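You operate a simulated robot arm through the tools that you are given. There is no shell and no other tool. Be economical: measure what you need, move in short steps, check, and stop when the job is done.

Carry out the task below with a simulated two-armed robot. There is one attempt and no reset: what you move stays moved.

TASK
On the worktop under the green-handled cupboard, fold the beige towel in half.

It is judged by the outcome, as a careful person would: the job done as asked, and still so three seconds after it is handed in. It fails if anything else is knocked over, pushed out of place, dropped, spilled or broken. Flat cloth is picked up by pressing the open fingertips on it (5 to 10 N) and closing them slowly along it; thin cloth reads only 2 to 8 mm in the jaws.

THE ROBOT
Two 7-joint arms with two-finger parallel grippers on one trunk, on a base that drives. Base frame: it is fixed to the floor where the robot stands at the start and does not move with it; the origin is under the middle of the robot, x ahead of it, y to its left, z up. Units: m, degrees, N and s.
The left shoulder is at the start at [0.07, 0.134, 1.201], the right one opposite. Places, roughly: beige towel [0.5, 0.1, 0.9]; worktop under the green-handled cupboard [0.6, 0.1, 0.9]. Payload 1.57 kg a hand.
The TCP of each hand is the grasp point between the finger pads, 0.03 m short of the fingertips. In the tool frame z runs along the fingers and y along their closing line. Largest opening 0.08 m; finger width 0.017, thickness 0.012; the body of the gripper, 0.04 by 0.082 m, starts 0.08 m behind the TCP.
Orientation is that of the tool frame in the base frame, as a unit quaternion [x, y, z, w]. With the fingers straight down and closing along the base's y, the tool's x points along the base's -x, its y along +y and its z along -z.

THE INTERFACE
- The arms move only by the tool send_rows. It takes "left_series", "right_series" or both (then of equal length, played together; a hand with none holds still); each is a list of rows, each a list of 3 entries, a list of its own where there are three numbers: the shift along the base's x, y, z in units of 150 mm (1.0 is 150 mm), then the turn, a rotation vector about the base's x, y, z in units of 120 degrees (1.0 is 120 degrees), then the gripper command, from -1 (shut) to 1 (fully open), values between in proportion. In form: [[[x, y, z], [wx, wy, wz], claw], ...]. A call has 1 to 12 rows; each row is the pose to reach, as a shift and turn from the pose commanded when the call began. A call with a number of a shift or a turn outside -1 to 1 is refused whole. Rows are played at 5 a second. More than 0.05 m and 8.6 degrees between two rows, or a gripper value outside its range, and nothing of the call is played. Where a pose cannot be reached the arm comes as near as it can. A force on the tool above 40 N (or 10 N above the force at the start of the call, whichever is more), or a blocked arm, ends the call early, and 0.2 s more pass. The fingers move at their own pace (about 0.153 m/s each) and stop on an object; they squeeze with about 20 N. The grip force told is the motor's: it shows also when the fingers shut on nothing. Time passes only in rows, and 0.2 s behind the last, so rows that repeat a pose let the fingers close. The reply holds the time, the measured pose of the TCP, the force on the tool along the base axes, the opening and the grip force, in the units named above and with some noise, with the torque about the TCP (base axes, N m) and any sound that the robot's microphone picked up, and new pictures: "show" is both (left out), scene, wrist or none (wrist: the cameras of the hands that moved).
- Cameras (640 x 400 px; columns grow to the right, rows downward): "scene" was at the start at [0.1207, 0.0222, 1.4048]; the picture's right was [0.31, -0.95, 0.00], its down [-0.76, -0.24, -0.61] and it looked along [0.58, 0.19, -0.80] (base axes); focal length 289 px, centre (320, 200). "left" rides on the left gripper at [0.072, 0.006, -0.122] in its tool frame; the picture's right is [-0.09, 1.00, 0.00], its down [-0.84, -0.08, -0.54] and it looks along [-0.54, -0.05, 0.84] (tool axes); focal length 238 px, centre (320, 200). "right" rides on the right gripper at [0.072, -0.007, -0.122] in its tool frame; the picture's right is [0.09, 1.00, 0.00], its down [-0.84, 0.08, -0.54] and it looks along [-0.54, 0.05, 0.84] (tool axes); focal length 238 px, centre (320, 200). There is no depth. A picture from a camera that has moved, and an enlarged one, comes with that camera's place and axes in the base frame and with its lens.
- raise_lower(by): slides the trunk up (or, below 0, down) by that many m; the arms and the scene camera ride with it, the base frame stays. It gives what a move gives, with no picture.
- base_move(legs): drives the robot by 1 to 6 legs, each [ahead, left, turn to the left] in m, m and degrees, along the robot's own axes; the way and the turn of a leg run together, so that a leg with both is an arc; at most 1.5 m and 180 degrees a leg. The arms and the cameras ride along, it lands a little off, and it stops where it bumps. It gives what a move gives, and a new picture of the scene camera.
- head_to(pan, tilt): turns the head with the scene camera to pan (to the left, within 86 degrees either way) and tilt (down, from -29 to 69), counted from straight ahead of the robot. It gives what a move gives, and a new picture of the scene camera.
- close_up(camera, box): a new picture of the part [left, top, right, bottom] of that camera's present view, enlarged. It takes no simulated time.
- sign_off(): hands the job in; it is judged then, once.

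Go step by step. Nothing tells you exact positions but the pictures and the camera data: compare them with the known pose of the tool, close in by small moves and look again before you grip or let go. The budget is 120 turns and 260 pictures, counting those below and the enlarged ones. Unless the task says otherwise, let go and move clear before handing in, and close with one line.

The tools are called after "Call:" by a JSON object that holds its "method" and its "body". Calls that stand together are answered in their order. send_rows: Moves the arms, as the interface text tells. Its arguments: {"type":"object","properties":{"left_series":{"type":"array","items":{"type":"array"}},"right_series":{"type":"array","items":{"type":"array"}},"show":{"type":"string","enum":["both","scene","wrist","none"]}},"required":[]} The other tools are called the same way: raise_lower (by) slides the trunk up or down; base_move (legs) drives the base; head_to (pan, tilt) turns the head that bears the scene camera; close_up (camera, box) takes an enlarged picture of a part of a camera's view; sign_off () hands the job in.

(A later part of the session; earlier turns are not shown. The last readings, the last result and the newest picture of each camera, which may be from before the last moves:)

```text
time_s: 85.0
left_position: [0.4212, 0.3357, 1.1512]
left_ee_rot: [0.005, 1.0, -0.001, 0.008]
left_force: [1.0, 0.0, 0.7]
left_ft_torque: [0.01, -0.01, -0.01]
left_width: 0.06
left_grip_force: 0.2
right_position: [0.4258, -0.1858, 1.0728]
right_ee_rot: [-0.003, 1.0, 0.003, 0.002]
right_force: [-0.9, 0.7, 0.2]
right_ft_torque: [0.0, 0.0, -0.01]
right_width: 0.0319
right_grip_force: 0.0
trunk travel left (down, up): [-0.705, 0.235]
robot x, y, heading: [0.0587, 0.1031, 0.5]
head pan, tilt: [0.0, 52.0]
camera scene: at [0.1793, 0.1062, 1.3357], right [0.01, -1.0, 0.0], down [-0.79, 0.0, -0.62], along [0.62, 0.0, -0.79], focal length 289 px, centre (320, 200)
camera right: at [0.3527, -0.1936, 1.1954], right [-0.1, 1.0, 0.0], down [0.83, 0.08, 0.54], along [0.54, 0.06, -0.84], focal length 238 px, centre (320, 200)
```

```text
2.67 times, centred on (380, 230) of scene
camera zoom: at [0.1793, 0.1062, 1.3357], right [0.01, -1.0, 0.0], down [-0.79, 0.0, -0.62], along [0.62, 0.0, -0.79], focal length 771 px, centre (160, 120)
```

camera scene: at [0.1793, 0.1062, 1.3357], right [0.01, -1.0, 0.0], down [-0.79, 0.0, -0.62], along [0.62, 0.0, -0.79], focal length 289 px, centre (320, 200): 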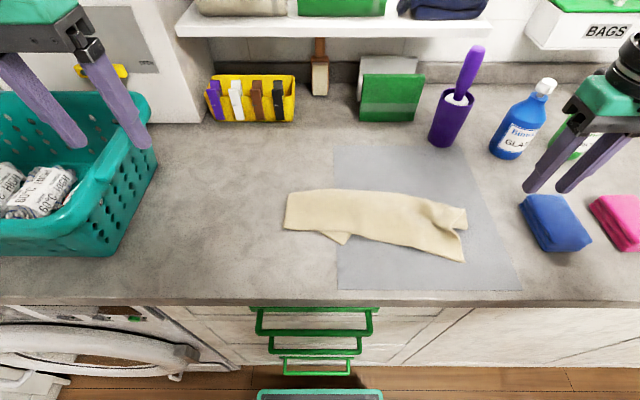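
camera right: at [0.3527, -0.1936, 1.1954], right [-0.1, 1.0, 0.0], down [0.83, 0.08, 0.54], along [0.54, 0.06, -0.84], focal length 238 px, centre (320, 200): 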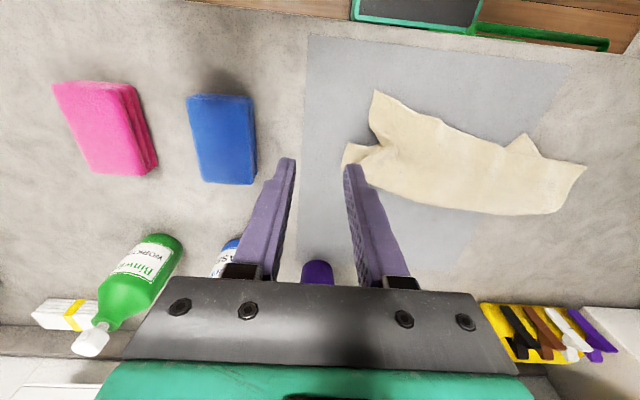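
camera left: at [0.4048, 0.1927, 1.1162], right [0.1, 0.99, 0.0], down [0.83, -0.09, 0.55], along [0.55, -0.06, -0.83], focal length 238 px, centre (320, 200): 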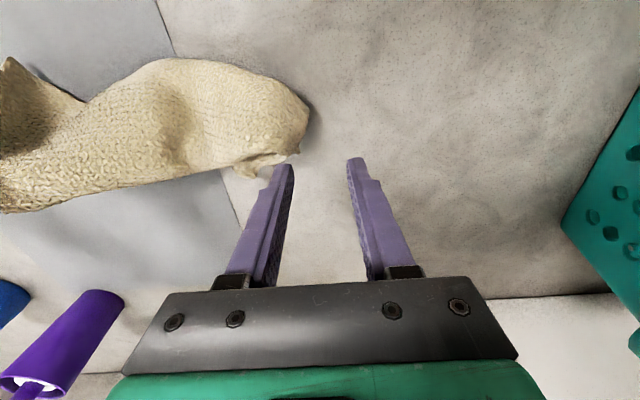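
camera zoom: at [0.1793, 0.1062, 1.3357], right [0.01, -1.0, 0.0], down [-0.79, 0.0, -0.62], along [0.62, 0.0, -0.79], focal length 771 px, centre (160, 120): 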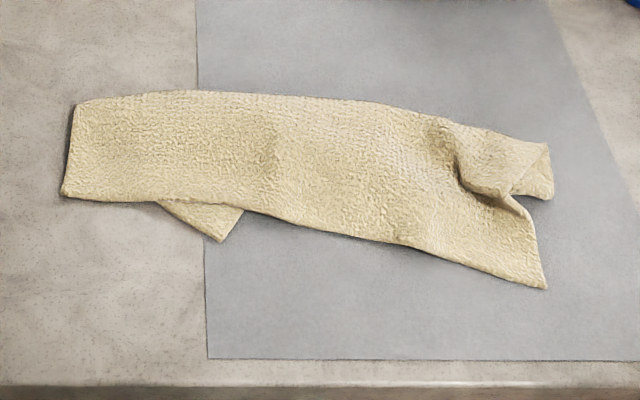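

The towel is almost folded lengthwise, with the under layer skewed and a corner peeking out at the near side. I look closer with both wrist cameras before tidying.

Call:
{"method": "send_rows", "body": {"right_series": [[[-0.1, 0.2, 0], [0, 0, 0], 0.3], [[-0.2, 0.4, 0], [0, 0, 0], 0.3], [[-0.3, 0.5, 0], [0, 0, 0], 0.3], [[-0.3, 0.5, -0.1], [0, 0, 0], 0.3]], "left_series": [[[-0.05, -0.25, 0], [0, 0, 0], 0.8], [[-0.1, -0.5, -0.1], [0, 0, 0], 0.8], [[-0.15, -0.75, -0.3], [0, 0, 0], 0.8], [[-0.2, -0.9, -0.5], [0, 0, 0], 0.8]], "show": "none"}}

Call:
{"method": "close_up", "body": {"camera": "left", "box": [60, 40, 480, 300]}}

Call:
{"method": "close_up", "body": {"camera": "right", "box": [200, 40, 560, 265]}}

```text
time_s: 86.0
left_position: [0.3916, 0.1994, 1.0744]
left_ee_rot: [0.005, 1.0, 0.0, 0.007]
left_force: [0.7, -0.2, 0.1]
left_ft_torque: [0.01, -0.01, -0.03]
left_width: 0.0719
left_grip_force: 0.1
right_position: [0.3813, -0.1121, 1.0576]
right_ee_rot: [-0.002, 1.0, 0.003, 0.001]
right_force: [0.3, -0.2, -0.2]
right_ft_torque: [0.01, 0.04, -0.01]
right_width: 0.0521
right_grip_force: 0.1
trunk travel left (down, up): [-0.705, 0.235]
robot x, y, heading: [0.0573, 0.1081, 0.5]
head pan, tilt: [0.0, 52.0]
```

```text
1.52 times, centred on (270, 170) of left
camera zoom: at [0.3193, 0.2071, 1.1963], right [0.1, 0.99, 0.0], down [0.83, -0.09, 0.55], along [0.55, -0.06, -0.83], focal length 363 px, centre (396, 246)
```

zoom: 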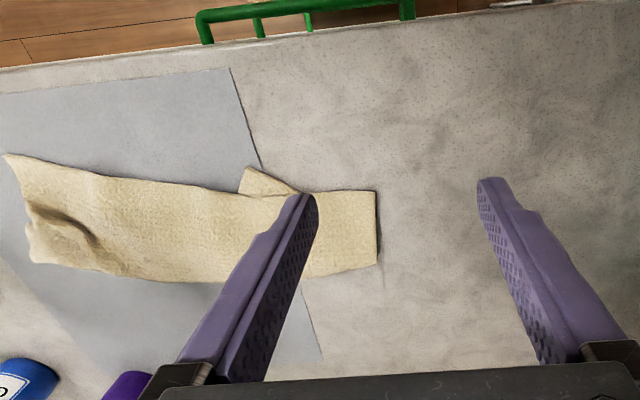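

```text
1.78 times, centred on (380, 152) of right
camera zoom: at [0.3085, -0.1194, 1.18], right [-0.1, 1.0, 0.01], down [0.84, 0.08, 0.54], along [0.54, 0.06, -0.84], focal length 424 px, centre (213, 284)
```

zoom: 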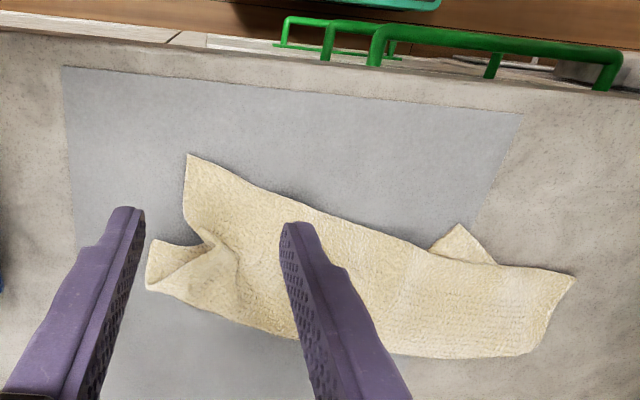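

Now the layering is clear. The near long edge is a single top layer running from the left corner at (0.454, 0.174) to the right corner at (0.389, −0.126). If I grip both ends of that edge and lift, gravity will unfold the towel and I can fold it again cleanly.

Call:
{"method": "send_rows", "body": {"left_series": [[[0.15, -0.1, -0.15], [0, 0, 0], 0], [[0.3, -0.2, -0.35], [0, 0, 0], -0.2], [[0.43, -0.34, -0.55], [0, 0, 0], -0.2], [[0.43, -0.34, -0.66], [0, 0, 0], -0.2], [[0.43, -0.34, -0.66], [0, 0, 0], -0.2]], "right_series": [[[0.05, 0.05, -0.15], [0, 0, 0], 0], [[0.1, 0.09, -0.35], [0, 0, 0], -0.2], [[0.137, 0.094, -0.5], [0, 0, 0], -0.2], [[0.137, 0.094, -0.55], [0, 0, 0], -0.2], [[0.137, 0.094, -0.55], [0, 0, 0], -0.2]], "show": "wrist"}}

```text
time_s: 87.2
left_position: [0.4558, 0.1485, 0.9779]
left_ee_rot: [0.004, 1.0, -0.001, 0.008]
left_force: [0.5, -0.6, -0.1]
left_ft_torque: [-0.02, -0.04, -0.01]
left_width: 0.032
left_grip_force: 0.1
right_position: [0.403, -0.0963, 0.9767]
right_ee_rot: [-0.003, 1.0, 0.003, 0.002]
right_force: [-0.5, -0.4, -0.2]
right_ft_torque: [0.0, -0.02, -0.01]
right_width: 0.0321
right_grip_force: 0.0
trunk travel left (down, up): [-0.705, 0.235]
robot x, y, heading: [0.0565, 0.1047, 0.3]
head pan, tilt: [0.0, 52.0]
camera right: at [0.3294, -0.1039, 1.0991], right [-0.1, 1.0, 0.0], down [0.84, 0.08, 0.54], along [0.54, 0.06, -0.84], focal length 238 px, centre (320, 200)
camera left: at [0.3819, 0.1579, 1.0992], right [0.1, 0.99, 0.0], down [0.83, -0.08, 0.55], along [0.55, -0.06, -0.83], focal length 238 px, centre (320, 200)
```

right: 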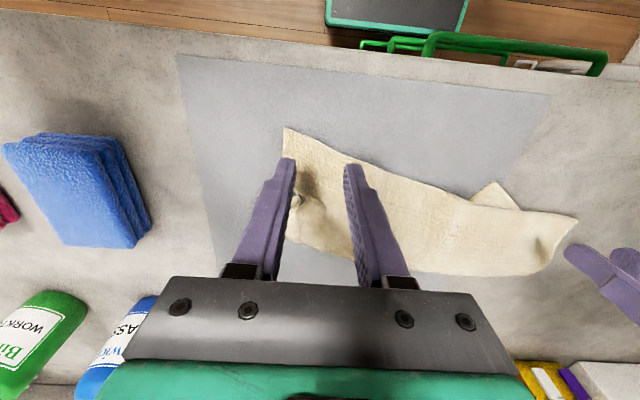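
left: 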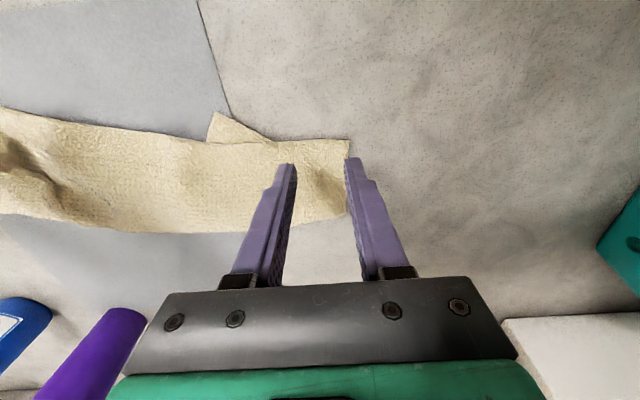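

Positions look right, and I nudge the right hand 7 mm inward. Then both press down gently.

Call:
{"method": "send_rows", "body": {"left_series": [[[0.0, -0.02, -0.12], [0, 0, 0], -0.2], [[0, -0.02, -0.22], [0, 0, 0], -0.2], [[0, -0.02, -0.26], [0, 0, 0], -0.2], [[0, -0.02, -0.28], [0, 0, 0], -0.2], [[0, -0.02, -0.295], [0, 0, 0], -0.2], [[0, -0.02, -0.295], [0, 0, 0], -0.2]], "right_series": [[[0.045, -0.02, -0.12], [0, 0, 0], -0.2], [[0.045, -0.02, -0.22], [0, 0, 0], -0.2], [[0.045, -0.02, -0.255], [0, 0, 0], -0.2], [[0.045, -0.02, -0.27], [0, 0, 0], -0.2], [[0.045, -0.02, -0.28], [0, 0, 0], -0.2], [[0.045, -0.02, -0.28], [0, 0, 0], -0.2]], "show": "wrist"}}

```text
time_s: 88.6
left_position: [0.4528, 0.1543, 0.9353]
left_ee_rot: [0.005, 1.0, -0.002, 0.008]
left_force: [-0.8, 0.6, 1.2]
left_ft_torque: [-0.02, 0.0, -0.02]
left_width: 0.0324
left_grip_force: 0.1
left hand out of reach, approached as far as the arm can: row 1, 2, 3, 4, 5, 6
right_position: [0.41, -0.0999, 0.9353]
right_ee_rot: [-0.002, 1.0, 0.003, 0.001]
right_force: [-0.1, -0.3, 2.3]
right_ft_torque: [-0.03, 0.0, 0.01]
right_width: 0.0319
right_grip_force: 0.1
trunk travel left (down, up): [-0.705, 0.235]
robot x, y, heading: [0.0581, 0.1021, 0.4]
head pan, tilt: [0.0, 52.0]
camera right: at [0.336, -0.107, 1.057], right [-0.1, 1.0, 0.0], down [0.83, 0.08, 0.54], along [0.54, 0.06, -0.84], focal length 238 px, centre (320, 200)
camera left: at [0.3786, 0.1636, 1.0569], right [0.1, 0.99, 0.0], down [0.83, -0.08, 0.55], along [0.55, -0.06, -0.83], focal length 238 px, centre (320, 200)
```

right: 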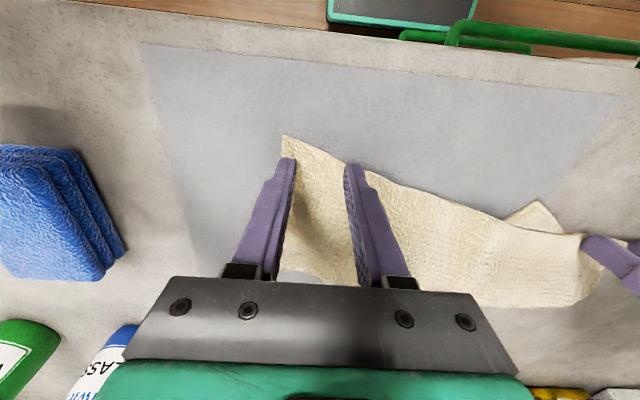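
left: 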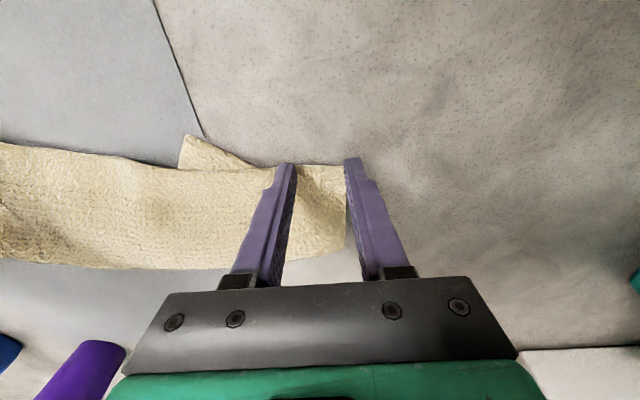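

The left arm is again at its reach limit because the trunk is higher now. I lift, lower the trunk 9 cm and come back down.

Call:
{"method": "send_rows", "body": {"left_series": [[[0.0, 0, 0.2], [0, 0, 0], -0.2], [[0, -0.05, 0.4], [0, 0, 0], -0.2], [[0.02, -0.07, 0.65], [0, 0, 0], -0.2], [[0.02, -0.07, 0.8], [0, 0, 0], -0.2], [[0.02, -0.07, 0.8], [0, 0, 0], -0.2]], "right_series": [[[0, 0, 0.2], [0, 0, 0], -0.2], [[0, 0, 0.4], [0, 0, 0], -0.2], [[0, 0, 0.65], [0, 0, 0], -0.2], [[0, 0, 0.8], [0, 0, 0], -0.2], [[0, 0, 0.8], [0, 0, 0], -0.2]], "show": "none"}}

Call:
{"method": "raise_lower", "body": {"by": -0.085}}

Call:
{"method": "send_rows", "body": {"left_series": [[[0.0, 0, 0], [0, 0, 0], -0.2]], "right_series": [[[0, 0, 0], [0, 0, 0], -0.2]], "show": "wrist"}}

```text
time_s: 89.8
left_position: [0.4523, 0.1514, 1.0545]
left_ee_rot: [0.005, 1.0, -0.001, 0.007]
left_force: [0.3, 0.6, -0.4]
left_ft_torque: [0.0, 0.0, 0.01]
left_width: 0.032
left_grip_force: 0.1
left hand out of reach, approached as far as the arm can: row 3, 4, 5
right_position: [0.4087, -0.1002, 1.0537]
right_ee_rot: [-0.002, 1.0, 0.002, 0.0]
right_force: [-0.3, -0.4, 0.1]
right_ft_torque: [0.01, -0.02, -0.01]
right_width: 0.0319
right_grip_force: 0.2
trunk travel left (down, up): [-0.705, 0.235]
robot x, y, heading: [0.0591, 0.107, 0.2]
head pan, tilt: [0.0, 52.0]
```

```text
time_s: 91.0
left_position: [0.4518, 0.1501, 0.9697]
left_ee_rot: [0.005, 1.0, -0.001, 0.007]
left_force: [-0.2, 0.3, -0.2]
left_ft_torque: [0.01, -0.01, -0.02]
left_width: 0.0318
left_grip_force: 0.0
right_position: [0.4087, -0.0997, 0.9686]
right_ee_rot: [-0.003, 1.0, 0.002, 0.001]
right_force: [-0.5, -0.7, 0.6]
right_ft_torque: [0.0, -0.02, 0.04]
right_width: 0.032
right_grip_force: 0.1
trunk travel left (down, up): [-0.62, 0.32]
robot x, y, heading: [0.0575, 0.1036, 0.4]
head pan, tilt: [0.0, 52.0]
```

```text
time_s: 91.4
left_position: [0.4516, 0.1512, 0.9697]
left_ee_rot: [0.005, 1.0, -0.001, 0.007]
left_force: [0.1, -0.6, -0.2]
left_ft_torque: [0.01, -0.01, 0.0]
left_width: 0.0318
left_grip_force: 0.1
right_position: [0.4096, -0.1006, 0.9696]
right_ee_rot: [-0.003, 1.0, 0.003, 0.001]
right_force: [-0.2, -0.6, 0.7]
right_ft_torque: [-0.04, -0.04, -0.02]
right_width: 0.032
right_grip_force: 0.1
trunk travel left (down, up): [-0.62, 0.32]
robot x, y, heading: [0.0543, 0.1068, 0.2]
head pan, tilt: [0.0, 52.0]
camera right: at [0.3368, -0.1072, 1.0919], right [-0.1, 1.0, 0.0], down [0.84, 0.08, 0.54], along [0.54, 0.06, -0.84], focal length 238 px, centre (320, 200)
camera left: at [0.3788, 0.1594, 1.0901], right [0.1, 0.99, 0.0], down [0.83, -0.08, 0.55], along [0.55, -0.06, -0.83], focal length 238 px, centre (320, 200)
```

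right: 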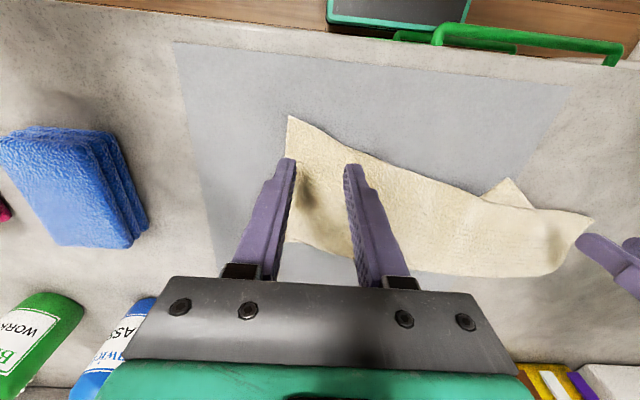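
left: 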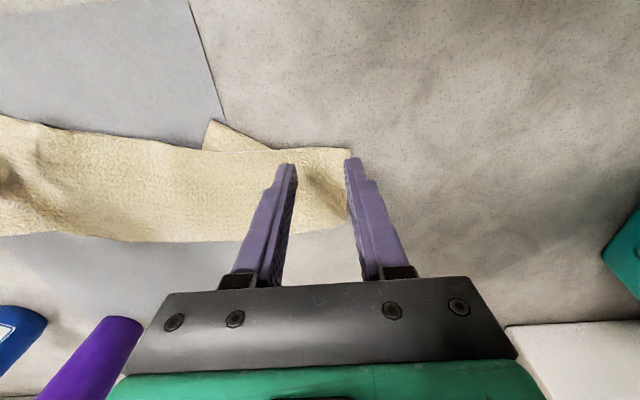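

Call:
{"method": "send_rows", "body": {"left_series": [[[0.045, -0.045, -0.1], [0, 0, 0], -0.2], [[0.045, -0.045, -0.19], [0, 0, 0], -0.2], [[0.045, -0.045, -0.22], [0, 0, 0], -0.2], [[0.045, -0.045, -0.24], [0, 0, 0], -0.2], [[0.045, -0.045, -0.25], [0, 0, 0], -0.2], [[0.045, -0.045, -0.25], [0, 0, 0], -0.2]], "right_series": [[[-0.03, 0, -0.1], [0, 0, 0], -0.2], [[-0.03, 0, -0.19], [0, 0, 0], -0.2], [[-0.03, 0, -0.22], [0, 0, 0], -0.2], [[-0.03, 0, -0.24], [0, 0, 0], -0.2], [[-0.03, 0, -0.25], [0, 0, 0], -0.2], [[-0.03, 0, -0.25], [0, 0, 0], -0.2]], "show": "wrist"}}

```text
time_s: 92.8
left_position: [0.4569, 0.1488, 0.9336]
left_ee_rot: [0.004, 1.0, -0.004, 0.01]
left_force: [3.5, -0.6, 19.1]
left_ft_torque: [-0.44, -0.18, 0.06]
left_width: 0.0324
left_grip_force: 0.3
left hand out of reach, approached as far as the arm can: row 1, 2, 3, 4, 5, 6
right_position: [0.4033, -0.0988, 0.9328]
right_ee_rot: [-0.002, 1.0, 0.002, 0.003]
right_force: [3.5, -1.0, 12.0]
right_ft_torque: [-0.11, -0.11, -0.01]
right_width: 0.0319
right_grip_force: 0.1
trunk travel left (down, up): [-0.62, 0.32]
robot x, y, heading: [0.0553, 0.1026, 0.2]
head pan, tilt: [0.0, 52.0]
camera right: at [0.3295, -0.1074, 1.0554], right [-0.1, 1.0, 0.0], down [0.83, 0.08, 0.55], along [0.54, 0.06, -0.84], focal length 238 px, centre (320, 200)
camera left: at [0.3815, 0.1576, 1.0542], right [0.1, 0.99, 0.0], down [0.82, -0.08, 0.56], along [0.56, -0.06, -0.83], focal length 238 px, centre (320, 200)
```

right: 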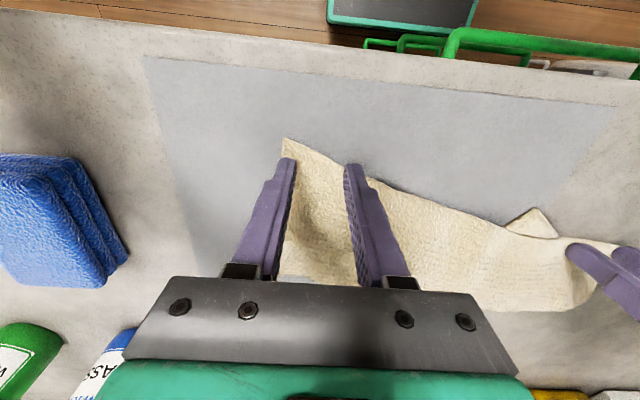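
left: 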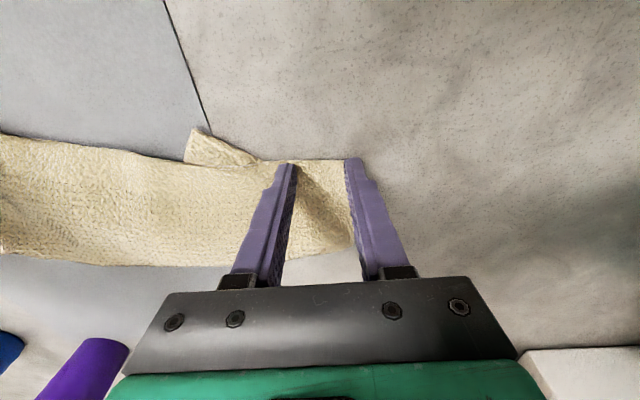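

Call:
{"method": "send_rows", "body": {"left_series": [[[0, 0, 0.04], [0, 0, 0], -0.2], [[-0.01, -0.04, 0.04], [0, 0, 0], -0.2], [[-0.01, -0.04, 0.015], [0, 0, 0], -0.2], [[-0.01, -0.04, 0.01], [0, 0, 0], -0.3], [[-0.01, -0.04, 0.01], [0, 0, 0], -0.4], [[-0.01, -0.04, 0.01], [0, 0, 0], -0.5], [[-0.01, -0.04, 0.01], [0, 0, 0], -0.6], [[-0.01, -0.04, 0.01], [0, 0, 0], -0.7], [[-0.01, -0.04, 0.01], [0, 0, 0], -0.8], [[-0.01, -0.04, 0.01], [0, 0, 0], -0.9], [[-0.01, -0.04, 0.01], [0, 0, 0], -1], [[-0.01, -0.04, 0.01], [0, 0, 0], -1]], "right_series": [[[0, 0, 0.04], [0, 0, 0], -0.2], [[0.03, 0, 0.04], [0, 0, 0], -0.2], [[0.03, 0, 0.01], [0, 0, 0], -0.2], [[0.03, 0, 0.005], [0, 0, 0], -0.3], [[0.03, 0, 0.005], [0, 0, 0], -0.4], [[0.03, 0, 0.005], [0, 0, 0], -0.5], [[0.03, 0, 0.005], [0, 0, 0], -0.6], [[0.03, 0, 0.005], [0, 0, 0], -0.7], [[0.03, 0, 0.005], [0, 0, 0], -0.8], [[0.03, 0, 0.005], [0, 0, 0], -0.9], [[0.03, 0, 0.005], [0, 0, 0], -1], [[0.03, 0, 0.005], [0, 0, 0], -1]], "show": "wrist"}}

```text
time_s: 95.4
left_position: [0.4511, 0.147, 0.9346]
left_ee_rot: [0.005, 1.0, -0.003, 0.009]
left_force: [-2.1, -8.5, 14.8]
left_ft_torque: [-0.36, -0.08, -0.06]
left_width: 0.0
left_grip_force: 19.9
left hand out of reach, approached as far as the arm can: row 2, 3, 4, 5, 6, 7, 8, 9, 10, 11, 12
right_position: [0.4072, -0.1, 0.9345]
right_ee_rot: [-0.003, 1.0, 0.002, 0.002]
right_force: [0.7, 8.3, 6.3]
right_ft_torque: [0.23, -0.05, 0.15]
right_width: 0.0048
right_grip_force: 19.7
trunk travel left (down, up): [-0.62, 0.32]
robot x, y, heading: [0.0571, 0.1049, 0.0]
head pan, tilt: [0.0, 52.0]
camera right: at [0.3342, -0.1075, 1.0559], right [-0.1, 1.0, 0.01], down [0.83, 0.08, 0.55], along [0.54, 0.06, -0.84], focal length 238 px, centre (320, 200)
camera left: at [0.3772, 0.1557, 1.0544], right [0.1, 0.99, 0.0], down [0.83, -0.08, 0.56], along [0.55, -0.06, -0.83], focal length 238 px, centre (320, 200)
```

right: 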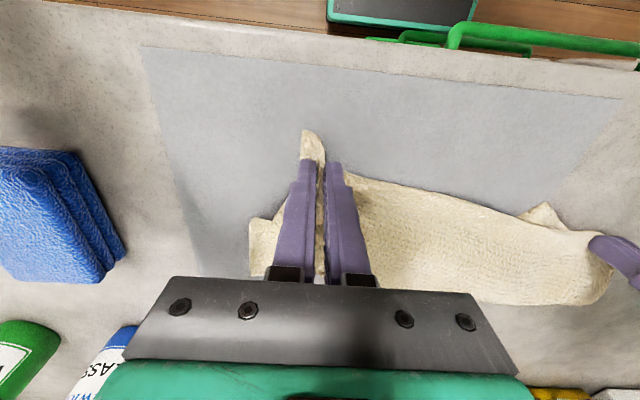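
left: 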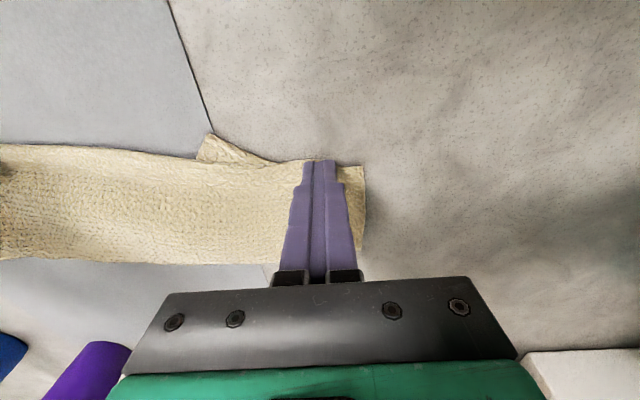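

The right hand holds the edge (4.8 mm), but the left slipped because it couldn't reach far enough in. I creep the base 1.5 cm forward and retry with the left only.

Call:
{"method": "send_rows", "body": {"left_series": [[[0, 0, 0.15], [0, 0, 0], -0.5], [[0, 0, 0.3], [0, 0, 0], -0.2]], "right_series": [[[0, 0, 0.04], [0, 0, 0], -1], [[-0.02, 0.03, 0.06], [0, 0, 0], -1]], "show": "none"}}

Call:
{"method": "base_move", "body": {"legs": [[0.015, 0, 0]]}}

Call:
{"method": "send_rows", "body": {"left_series": [[[0, 0, 0], [0, 0, 0], -0.2], [[0, -0.02, -0.05], [0, 0, 0], -0.1], [[0, -0.02, -0.05], [0, 0, 0], -0.1]], "show": "wrist"}}

```text
time_s: 96.0
left_position: [0.4502, 0.152, 0.9769]
left_ee_rot: [0.005, 1.0, -0.002, 0.007]
left_force: [-1.2, -1.3, 0.3]
left_ft_torque: [-0.04, -0.01, 0.0]
left_width: 0.0321
left_grip_force: 0.2
left hand out of reach, approached as far as the arm can: row 2
right_position: [0.4047, -0.0958, 0.9427]
right_ee_rot: [-0.002, 1.0, 0.001, 0.002]
right_force: [0.4, 0.6, -0.5]
right_ft_torque: [0.01, -0.02, -0.03]
right_width: 0.0044
right_grip_force: 20.0
trunk travel left (down, up): [-0.62, 0.32]
robot x, y, heading: [0.0532, 0.1051, 0.3]
head pan, tilt: [0.0, 52.0]
```

```text
time_s: 96.8
left_position: [0.4647, 0.1519, 0.9779]
left_ee_rot: [0.005, 1.0, -0.001, 0.009]
left_force: [-0.6, 0.5, -0.4]
left_ft_torque: [-0.01, 0.0, 0.01]
left_width: 0.0319
left_grip_force: 0.0
right_position: [0.4196, -0.0956, 0.9422]
right_ee_rot: [-0.003, 1.0, 0.003, 0.001]
right_force: [-0.3, 0.3, 0.6]
right_ft_torque: [-0.03, -0.05, -0.03]
right_width: 0.0044
right_grip_force: 20.3
trunk travel left (down, up): [-0.62, 0.32]
robot x, y, heading: [0.0696, 0.104, 0.2]
head pan, tilt: [0.0, 52.0]
camera scene: at [0.1932, 0.106, 1.2509], right [0.01, -1.0, 0.0], down [-0.79, 0.0, -0.62], along [0.62, 0.0, -0.79], focal length 289 px, centre (320, 200)
```

scene: 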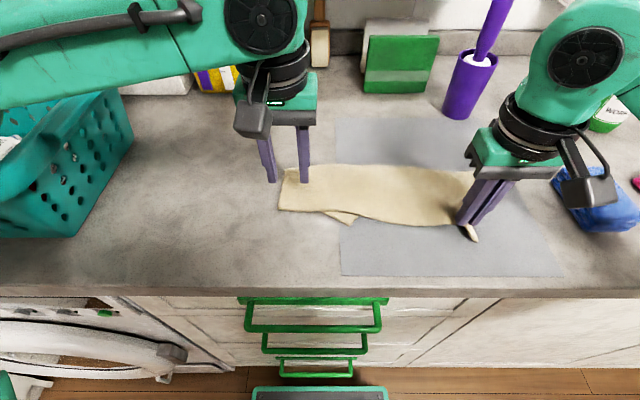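

```text
time_s: 97.6
left_position: [0.4666, 0.1489, 0.969]
left_ee_rot: [0.005, 1.0, -0.005, 0.009]
left_force: [-0.4, -0.2, 0.5]
left_ft_torque: [0.03, -0.01, -0.07]
left_width: 0.0362
left_grip_force: 0.2
right_position: [0.4217, -0.0953, 0.9415]
right_ee_rot: [-0.003, 1.0, 0.003, 0.001]
right_force: [0.2, -0.1, -0.1]
right_ft_torque: [-0.01, -0.04, -0.04]
right_width: 0.0044
right_grip_force: 20.1
trunk travel left (down, up): [-0.62, 0.32]
robot x, y, heading: [0.0695, 0.1029, 0.3]
head pan, tilt: [0.0, 52.0]
camera left: at [0.3931, 0.1587, 1.0898], right [0.1, 0.99, 0.0], down [0.83, -0.08, 0.56], along [0.55, -0.06, -0.83], focal length 238 px, centre (320, 200)
```

left: 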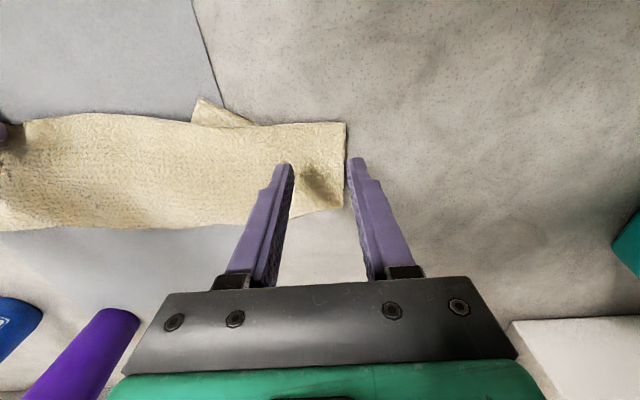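

Call:
{"method": "send_rows", "body": {"left_series": [[[-0.065, -0.05, -0.1], [0, 0, 0], -0.15], [[-0.065, -0.05, -0.18], [0, 0, 0], -0.15], [[-0.065, -0.05, -0.21], [0, 0, 0], -0.15], [[-0.065, -0.05, -0.225], [0, 0, 0], -0.15], [[-0.065, -0.05, -0.235], [0, 0, 0], -0.15], [[-0.065, -0.05, -0.235], [0, 0, 0], -0.15]], "show": "wrist"}}

```text
time_s: 99.0
left_position: [0.4575, 0.1423, 0.9352]
left_ee_rot: [0.005, 1.0, -0.003, 0.008]
left_force: [2.1, 1.0, 9.9]
left_ft_torque: [-0.2, -0.1, 0.05]
left_width: 0.0336
left_grip_force: 0.2
left hand out of reach, approached as far as the arm can: row 1
right_position: [0.4216, -0.0954, 0.9434]
right_ee_rot: [-0.003, 1.0, 0.003, 0.002]
right_force: [0.9, 0.2, 0.1]
right_ft_torque: [-0.01, 0.01, 0.0]
right_width: 0.0048
right_grip_force: 20.1
trunk travel left (down, up): [-0.62, 0.32]
robot x, y, heading: [0.071, 0.104, 0.4]
head pan, tilt: [0.0, 52.0]
camera left: at [0.3826, 0.1511, 1.0558], right [0.1, 0.99, 0.0], down [0.83, -0.08, 0.56], along [0.55, -0.06, -0.83], focal length 238 px, centre (320, 200)
```

left: 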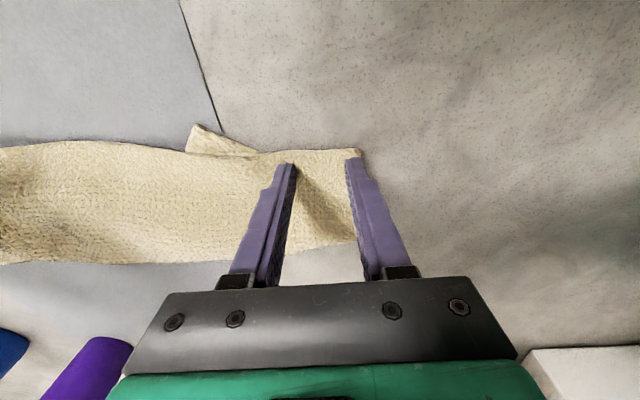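

Good contact at 10 N, with both left fingers on the cloth at its corner. I close slowly.

Call:
{"method": "send_rows", "body": {"left_series": [[[0, 0, 0], [0, 0, 0], -0.25], [[0, 0, 0], [0, 0, 0], -0.35], [[0, 0, 0], [0, 0, 0], -0.45], [[0, 0, 0], [0, 0, 0], -0.55], [[0, 0, 0], [0, 0, 0], -0.65], [[0, 0, 0], [0, 0, 0], -0.75], [[0, 0, 0], [0, 0, 0], -0.85], [[0, 0, 0], [0, 0, 0], -0.95], [[0, 0, 0], [0, 0, 0], -1], [[0, 0, 0], [0, 0, 0], -1]], "show": "wrist"}}

```text
time_s: 101.2
left_position: [0.4558, 0.1408, 0.9359]
left_ee_rot: [0.005, 1.0, -0.002, 0.009]
left_force: [0.2, -6.7, 16.6]
left_ft_torque: [-0.29, -0.04, 0.0]
left_width: 0.0056
left_grip_force: 19.6
right_position: [0.4206, -0.0962, 0.9439]
right_ee_rot: [-0.002, 1.0, 0.003, 0.002]
right_force: [-0.1, 3.8, 0.5]
right_ft_torque: [0.09, -0.02, 0.05]
right_width: 0.0043
right_grip_force: 20.1
trunk travel left (down, up): [-0.62, 0.32]
robot x, y, heading: [0.0697, 0.1015, 0.4]
head pan, tilt: [0.0, 52.0]
camera left: at [0.3814, 0.15, 1.0561], right [0.1, 0.99, 0.0], down [0.83, -0.08, 0.56], along [0.55, -0.06, -0.83], focal length 238 px, centre (320, 200)
```

left: 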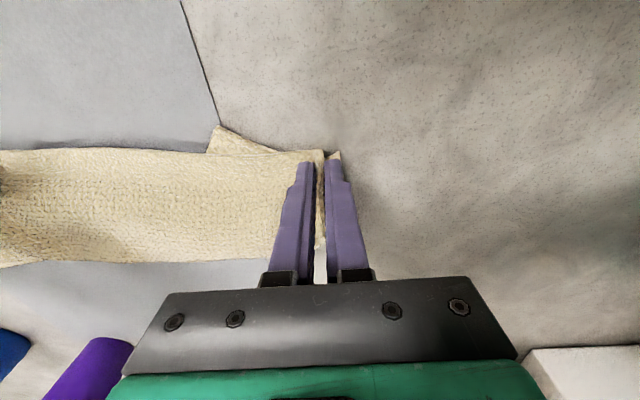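

Both corners of the near edge are held. I lift both hands, spread them a little, and raise the trunk so the towel hangs open.

Call:
{"method": "send_rows", "body": {"left_series": [[[-0.02, 0.0, 0.15], [0, 0, 0], -1], [[-0.05, 0.03, 0.3], [0, 0, 0], -1], [[-0.1, 0.06, 0.45], [0, 0, 0], -1], [[-0.15, 0.06, 0.6], [0, 0, 0], -1], [[-0.15, 0.06, 0.6], [0, 0, 0], -1]], "right_series": [[[0, 0.0, 0.1], [0, 0, 0], -1], [[0.03, -0.03, 0.25], [0, 0, 0], -1], [[0.06, -0.06, 0.4], [0, 0, 0], -1], [[0.08, -0.06, 0.55], [0, 0, 0], -1], [[0.08, -0.06, 0.55], [0, 0, 0], -1]], "show": "none"}}

Call:
{"method": "raise_lower", "body": {"by": 0.13}}

Call:
{"method": "head_to", "body": {"pan": 0, "tilt": 48}}

```text
time_s: 102.4
left_position: [0.4351, 0.1497, 1.0252]
left_ee_rot: [0.005, 1.0, -0.004, 0.007]
left_force: [1.4, -20.0, 0.9]
left_ft_torque: [-0.66, -0.03, 0.0]
left_width: 0.0069
left_grip_force: 19.8
right_position: [0.4342, -0.1052, 1.0265]
right_ee_rot: [-0.003, 1.0, 0.004, 0.001]
right_force: [0.1, 19.8, -0.4]
right_ft_torque: [0.63, 0.01, 0.23]
right_width: 0.008
right_grip_force: 20.1
trunk travel left (down, up): [-0.62, 0.32]
robot x, y, heading: [0.0683, 0.1055, 0.5]
head pan, tilt: [0.0, 52.0]
```

```text
time_s: 104.0
left_position: [0.4352, 0.1516, 1.1543]
left_ee_rot: [0.006, 1.0, -0.003, 0.008]
left_force: [0.7, -19.7, 0.1]
left_ft_torque: [-0.69, -0.05, 0.04]
left_width: 0.0067
left_grip_force: 20.1
right_position: [0.4334, -0.1041, 1.1548]
right_ee_rot: [-0.003, 1.0, 0.003, 0.001]
right_force: [-2.5, 19.5, -0.5]
right_ft_torque: [0.66, 0.06, 0.3]
right_width: 0.008
right_grip_force: 19.9
trunk travel left (down, up): [-0.75, 0.19]
robot x, y, heading: [0.0742, 0.1088, 0.3]
head pan, tilt: [0.0, 52.0]
```

```text
time_s: 104.6
left_position: [0.433, 0.1505, 1.1536]
left_ee_rot: [0.006, 1.0, -0.003, 0.008]
left_force: [1.9, -19.5, 0.0]
left_ft_torque: [-0.66, -0.06, 0.01]
left_width: 0.0072
left_grip_force: 19.9
right_position: [0.4322, -0.1047, 1.1551]
right_ee_rot: [-0.003, 1.0, 0.003, 0.001]
right_force: [-1.2, 20.1, -0.1]
right_ft_torque: [0.64, 0.07, 0.24]
right_width: 0.0079
right_grip_force: 19.8
trunk travel left (down, up): [-0.75, 0.19]
robot x, y, heading: [0.072, 0.107, 0.2]
head pan, tilt: [0.0, 48.0]
camera scene: at [0.1991, 0.106, 1.386], right [0.01, -1.0, 0.0], down [-0.74, 0.0, -0.67], along [0.67, 0.0, -0.74], focal length 289 px, centre (320, 200)
```

scene: 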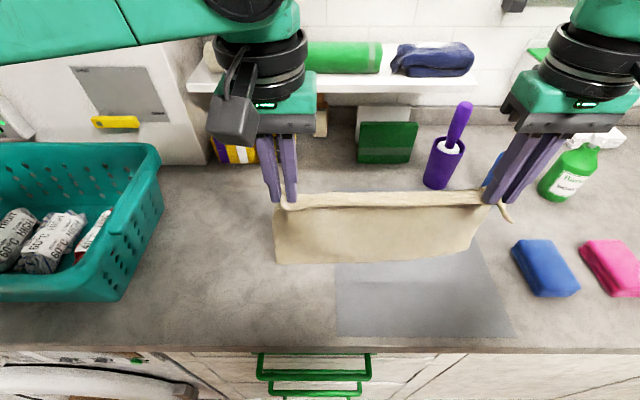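

Excellent: the towel now hangs open as a clean sheet between the hands. I ease the 20 N tension and check the hanging part.

Call:
{"method": "send_rows", "body": {"left_series": [[[0, -0.03, 0], [0, 0, 0], -1], [[0, -0.03, 0], [0, 0, 0], -1]], "right_series": [[[0, 0.03, 0], [0, 0, 0], -1], [[0, 0.03, 0], [0, 0, 0], -1]], "show": "wrist"}}

Call:
{"method": "close_up", "body": {"camera": "scene", "box": [250, 160, 530, 335]}}

```text
time_s: 105.2
left_position: [0.434, 0.1484, 1.1552]
left_ee_rot: [0.003, 1.0, -0.005, 0.01]
left_force: [0.9, -15.4, 1.4]
left_ft_torque: [-0.44, -0.03, 0.0]
left_width: 0.0055
left_grip_force: 20.3
right_position: [0.4344, -0.1011, 1.1553]
right_ee_rot: [-0.002, 1.0, 0.002, 0.001]
right_force: [-1.1, 14.1, -0.6]
right_ft_torque: [0.45, 0.04, 0.17]
right_width: 0.0049
right_grip_force: 19.7
trunk travel left (down, up): [-0.75, 0.19]
robot x, y, heading: [0.0692, 0.1046, 0.2]
head pan, tilt: [0.0, 48.0]
camera right: at [0.3605, -0.1082, 1.2777], right [-0.1, 1.0, 0.0], down [0.84, 0.08, 0.54], along [0.54, 0.06, -0.84], focal length 238 px, centre (320, 200)
camera left: at [0.3605, 0.157, 1.2756], right [0.1, 1.0, -0.01], down [0.83, -0.08, 0.56], along [0.55, -0.06, -0.83], focal length 238 px, centre (320, 200)
```

right: 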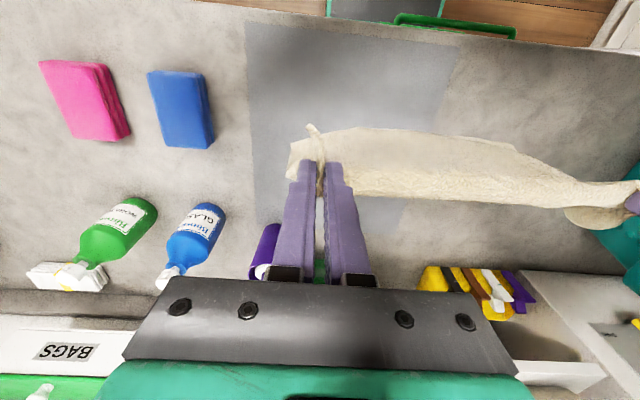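
left: 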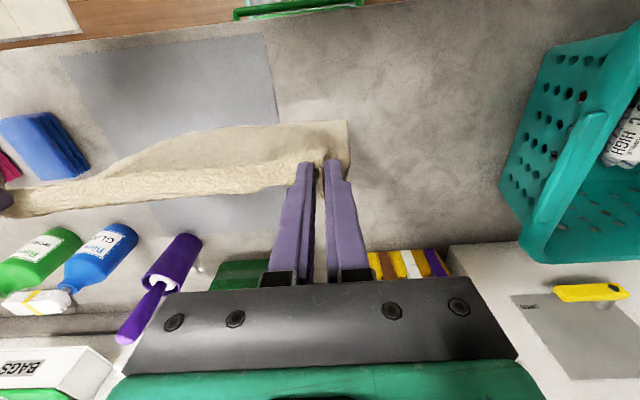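

```text
2.29 times, centred on (390, 248) of scene
camera zoom: at [0.1988, 0.106, 1.3861], right [0.01, -1.0, 0.0], down [-0.74, 0.0, -0.67], along [0.67, 0.0, -0.74], focal length 661 px, centre (160, 91)
```

zoom: 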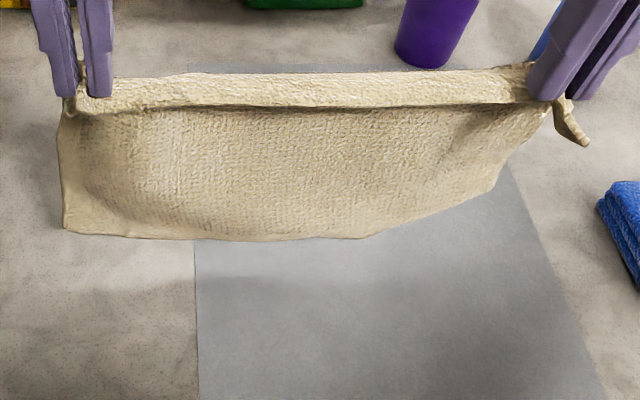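

The sheet hangs well. Before laying it I raise the arms and drop the trunk by the same amount, so the left arm gets its forward reach, and I pull the hands back toward the near edge.

Call:
{"method": "send_rows", "body": {"left_series": [[[-0.05, -0.02, 0.15], [0, 0, 0], -1], [[-0.1, -0.02, 0.3], [0, 0, 0], -1], [[-0.2, -0.02, 0.45], [0, 0, 0], -1], [[-0.3, -0.02, 0.6], [0, 0, 0], -1], [[-0.3, -0.02, 0.6], [0, 0, 0], -1]], "right_series": [[[-0.05, 0.02, 0.15], [0, 0, 0], -1], [[-0.1, 0.02, 0.3], [0, 0, 0], -1], [[-0.2, 0.02, 0.45], [0, 0, 0], -1], [[-0.3, 0.02, 0.6], [0, 0, 0], -1], [[-0.3, 0.02, 0.6], [0, 0, 0], -1]], "show": "none"}}

Call:
{"method": "raise_lower", "body": {"by": -0.1}}

Call:
{"method": "head_to", "body": {"pan": 0, "tilt": 55}}

```text
time_s: 106.4
left_position: [0.3976, 0.16, 1.2267]
left_ee_rot: [0.004, 1.0, -0.001, 0.007]
left_force: [0.8, -0.5, -1.0]
left_ft_torque: [0.02, 0.02, 0.01]
left_width: 0.0045
left_grip_force: 20.1
left hand out of reach, approached as far as the arm can: row 1, 2, 3, 4, 5
right_position: [0.3907, -0.0985, 1.2447]
right_ee_rot: [-0.002, 1.0, 0.002, 0.0]
right_force: [0.5, -0.2, -0.5]
right_ft_torque: [0.05, -0.03, -0.04]
right_width: 0.0
right_grip_force: 20.1
trunk travel left (down, up): [-0.75, 0.19]
robot x, y, heading: [0.0719, 0.1085, 0.2]
head pan, tilt: [0.0, 48.0]
```

```text
time_s: 107.7
left_position: [0.3969, 0.1595, 1.1274]
left_ee_rot: [0.004, 1.0, -0.002, 0.008]
left_force: [0.0, -1.5, -0.7]
left_ft_torque: [0.02, 0.02, -0.04]
left_width: 0.0046
left_grip_force: 20.1
right_position: [0.3892, -0.0979, 1.145]
right_ee_rot: [-0.003, 1.0, 0.002, 0.0]
right_force: [-0.2, -0.7, -0.5]
right_ft_torque: [0.02, 0.01, 0.0]
right_width: 0.0001
right_grip_force: 20.0
trunk travel left (down, up): [-0.65, 0.29]
robot x, y, heading: [0.0683, 0.1042, 0.3]
head pan, tilt: [0.0, 48.0]
```

```text
time_s: 108.4
left_position: [0.3961, 0.1586, 1.1277]
left_ee_rot: [0.005, 1.0, -0.002, 0.008]
left_force: [-0.1, 0.1, -0.6]
left_ft_torque: [0.0, 0.01, 0.04]
left_width: 0.0044
left_grip_force: 20.0
right_position: [0.3873, -0.099, 1.1451]
right_ee_rot: [-0.003, 1.0, 0.002, 0.001]
right_force: [0.3, 0.3, 0.2]
right_ft_torque: [0.0, -0.02, 0.03]
right_width: 0.0
right_grip_force: 19.9
trunk travel left (down, up): [-0.65, 0.29]
robot x, y, heading: [0.0708, 0.1059, 0.3]
head pan, tilt: [0.0, 55.0]
camera scene: at [0.1921, 0.1061, 1.2769], right [0.01, -1.0, 0.0], down [-0.82, 0.0, -0.57], along [0.57, 0.0, -0.82], focal length 289 px, centre (320, 200)
```

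scene: 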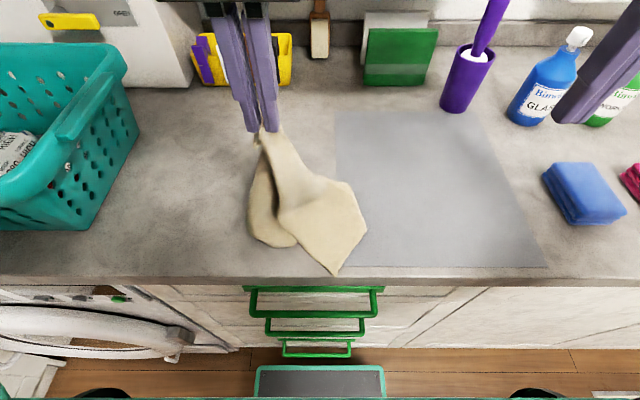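

The left arm drifted at its upper limit and pulled the right corner free, but the left still holds its corner. I look closely for the other end of that edge.

Call:
{"method": "close_up", "body": {"camera": "scene", "box": [220, 100, 420, 290]}}

Call:
{"method": "close_up", "body": {"camera": "left", "box": [120, 40, 440, 240]}}

```text
2.11 times, centred on (320, 195) of scene
camera zoom: at [0.1921, 0.1061, 1.2769], right [0.01, -1.0, 0.0], down [-0.82, 0.0, -0.57], along [0.57, 0.0, -0.82], focal length 609 px, centre (320, 210)
```

zoom: 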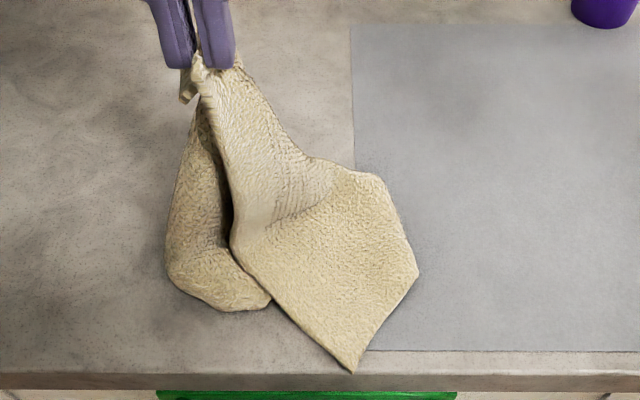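

```text
2.00 times, centred on (280, 140) of left
camera zoom: at [0.3226, 0.1674, 1.2482], right [0.1, 0.99, 0.0], down [0.83, -0.08, 0.56], along [0.55, -0.06, -0.83], focal length 477 px, centre (400, 320)
```

zoom: 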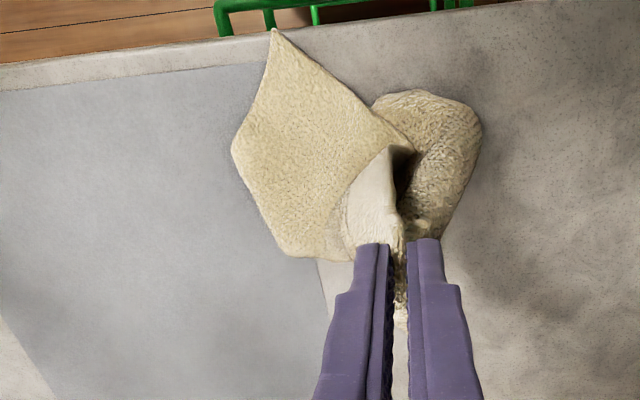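

The other corner of the held edge lies at the front near (0.33, 0.085), single-layered. I move the left hand away to make room, drawing that corner back from the counter edge.

Call:
{"method": "send_rows", "body": {"left_series": [[[0.1, 0.15, 0], [0, 0, 0], -1], [[0.2, 0.3, 0], [0, 0, 0], -1], [[0.3, 0.45, 0], [0, 0, 0], -1], [[0.35, 0.6, -0.05], [0, 0, 0], -1], [[0.35, 0.6, -0.05], [0, 0, 0], -1]], "right_series": [[[0, 0, 0], [0, 0, 0], -1], [[0, 0, 0], [0, 0, 0], -0.2], [[0, 0.1, -0.1], [0, 0, 0], -0.2], [[-0.1, 0.2, -0.2], [0, 0, 0], -0.2], [[-0.15, 0.3, -0.3], [0, 0, 0], -0.2]], "show": "both"}}

```text
time_s: 109.6
left_position: [0.4496, 0.2503, 1.1186]
left_ee_rot: [0.005, 1.0, -0.003, 0.008]
left_force: [-0.5, 0.1, 0.3]
left_ft_torque: [0.01, 0.01, 0.02]
left_width: 0.0043
left_grip_force: 20.0
right_position: [0.366, -0.0554, 1.0993]
right_ee_rot: [-0.002, 1.0, 0.002, 0.001]
right_force: [0.3, -0.1, 0.3]
right_ft_torque: [0.01, 0.01, 0.0]
right_width: 0.0322
right_grip_force: 0.0
trunk travel left (down, up): [-0.65, 0.29]
robot x, y, heading: [0.0662, 0.108, 0.3]
head pan, tilt: [0.0, 55.0]
camera scene: at [0.1924, 0.106, 1.2768], right [0.01, -1.0, 0.0], down [-0.82, 0.0, -0.57], along [0.57, 0.0, -0.82], focal length 289 px, centre (320, 200)
camera right: at [0.2936, -0.0613, 1.2225], right [-0.1, 1.0, 0.01], down [0.84, 0.08, 0.54], along [0.54, 0.06, -0.84], focal length 238 px, centre (320, 200)
camera left: at [0.3756, 0.2596, 1.2387], right [0.1, 0.99, 0.0], down [0.83, -0.08, 0.56], along [0.55, -0.06, -0.83], focal length 238 px, centre (320, 200)
```

scene: 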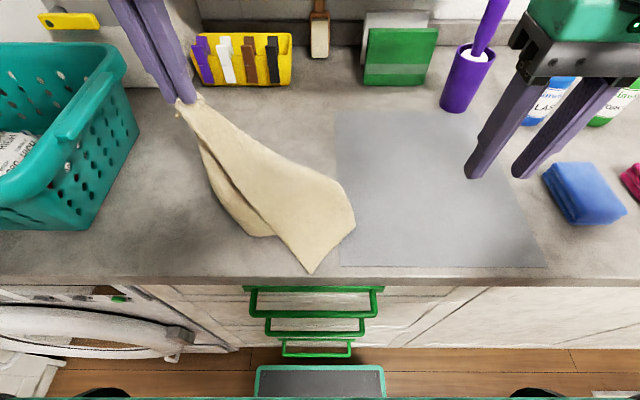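
right: 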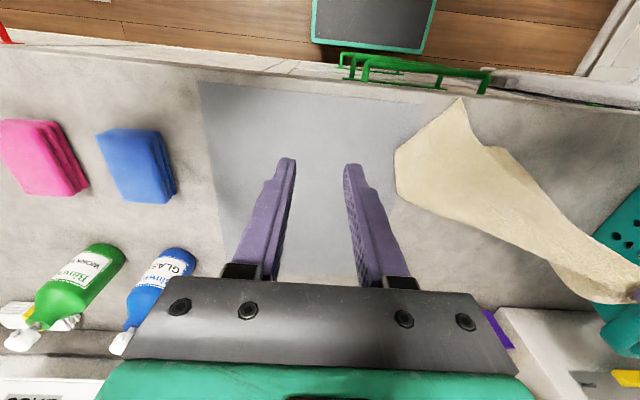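
left: 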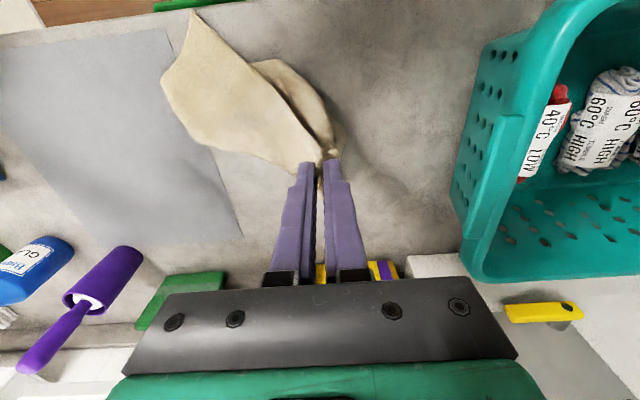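

Call:
{"method": "send_rows", "body": {"right_series": [[[0, 0.25, 0], [0, 0, 0], -0.2], [[-0.03, 0.5, -0.15], [0, 0, 0], -0.2], [[-0.05, 0.75, -0.35], [0, 0, 0], -0.2], [[-0.05, 1.0, -0.55], [0, 0, 0], -0.2], [[-0.05, 1.0, -0.8], [0, 0, 0], -0.2], [[-0.05, 1.0, -0.8], [0, 0, 0], -0.2]], "show": "both"}}

```text
time_s: 111.0
left_position: [0.4482, 0.2503, 1.1171]
left_ee_rot: [0.006, 1.0, -0.003, 0.008]
left_force: [0.1, 1.0, -0.2]
left_ft_torque: [0.01, 0.0, -0.01]
left_width: 0.0046
left_grip_force: 20.2
right_position: [0.36, 0.0975, 0.98]
right_ee_rot: [-0.002, 1.0, 0.002, 0.002]
right_force: [-0.5, -0.1, -0.5]
right_ft_torque: [-0.03, -0.03, -0.01]
right_width: 0.0321
right_grip_force: 0.0
trunk travel left (down, up): [-0.65, 0.29]
robot x, y, heading: [0.0729, 0.1078, 0.4]
head pan, tilt: [0.0, 55.0]
camera scene: at [0.1919, 0.1065, 1.2769], right [0.01, -1.0, 0.0], down [-0.82, 0.0, -0.57], along [0.57, 0.0, -0.82], focal length 289 px, centre (320, 200)
camera right: at [0.2862, 0.0901, 1.1029], right [-0.1, 1.0, 0.0], down [0.83, 0.08, 0.54], along [0.54, 0.06, -0.84], focal length 238 px, centre (320, 200)
```

scene: 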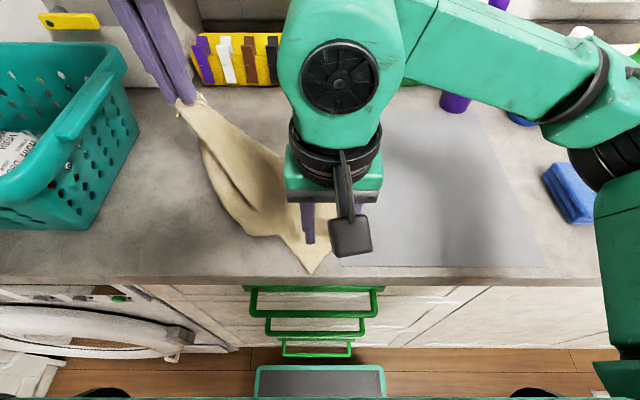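
right: 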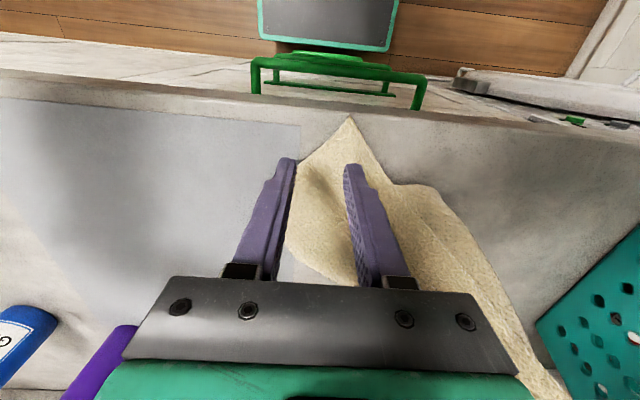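

Call:
{"method": "send_rows", "body": {"right_series": [[[-0.05, 0.11, -0.1], [0, 0, 0], -0.3], [[-0.05, 0.11, -0.22], [0, 0, 0], -0.3], [[-0.05, 0.11, -0.27], [0, 0, 0], -0.3], [[-0.05, 0.11, -0.29], [0, 0, 0], -0.3], [[-0.05, 0.11, -0.305], [0, 0, 0], -0.3], [[-0.05, 0.11, -0.305], [0, 0, 0], -0.3]], "show": "wrist"}}

```text
time_s: 112.4
left_position: [0.4497, 0.251, 1.1175]
left_ee_rot: [0.005, 1.0, -0.002, 0.007]
left_force: [-0.1, -0.1, 0.3]
left_ft_torque: [0.01, 0.0, -0.02]
left_width: 0.0041
left_grip_force: 19.7
right_position: [0.3515, 0.1135, 0.9343]
right_ee_rot: [-0.003, 1.0, 0.003, 0.002]
right_force: [0.1, -0.1, 2.0]
right_ft_torque: [0.0, 0.01, -0.02]
right_width: 0.0278
right_grip_force: 0.0
trunk travel left (down, up): [-0.65, 0.29]
robot x, y, heading: [0.0715, 0.1022, 0.3]
head pan, tilt: [0.0, 55.0]
camera right: at [0.2786, 0.1058, 1.0568], right [-0.1, 1.0, 0.0], down [0.83, 0.08, 0.54], along [0.54, 0.06, -0.84], focal length 238 px, centre (320, 200)
```

right: 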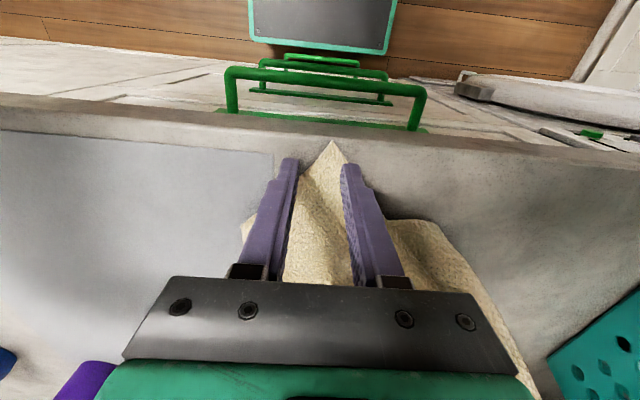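

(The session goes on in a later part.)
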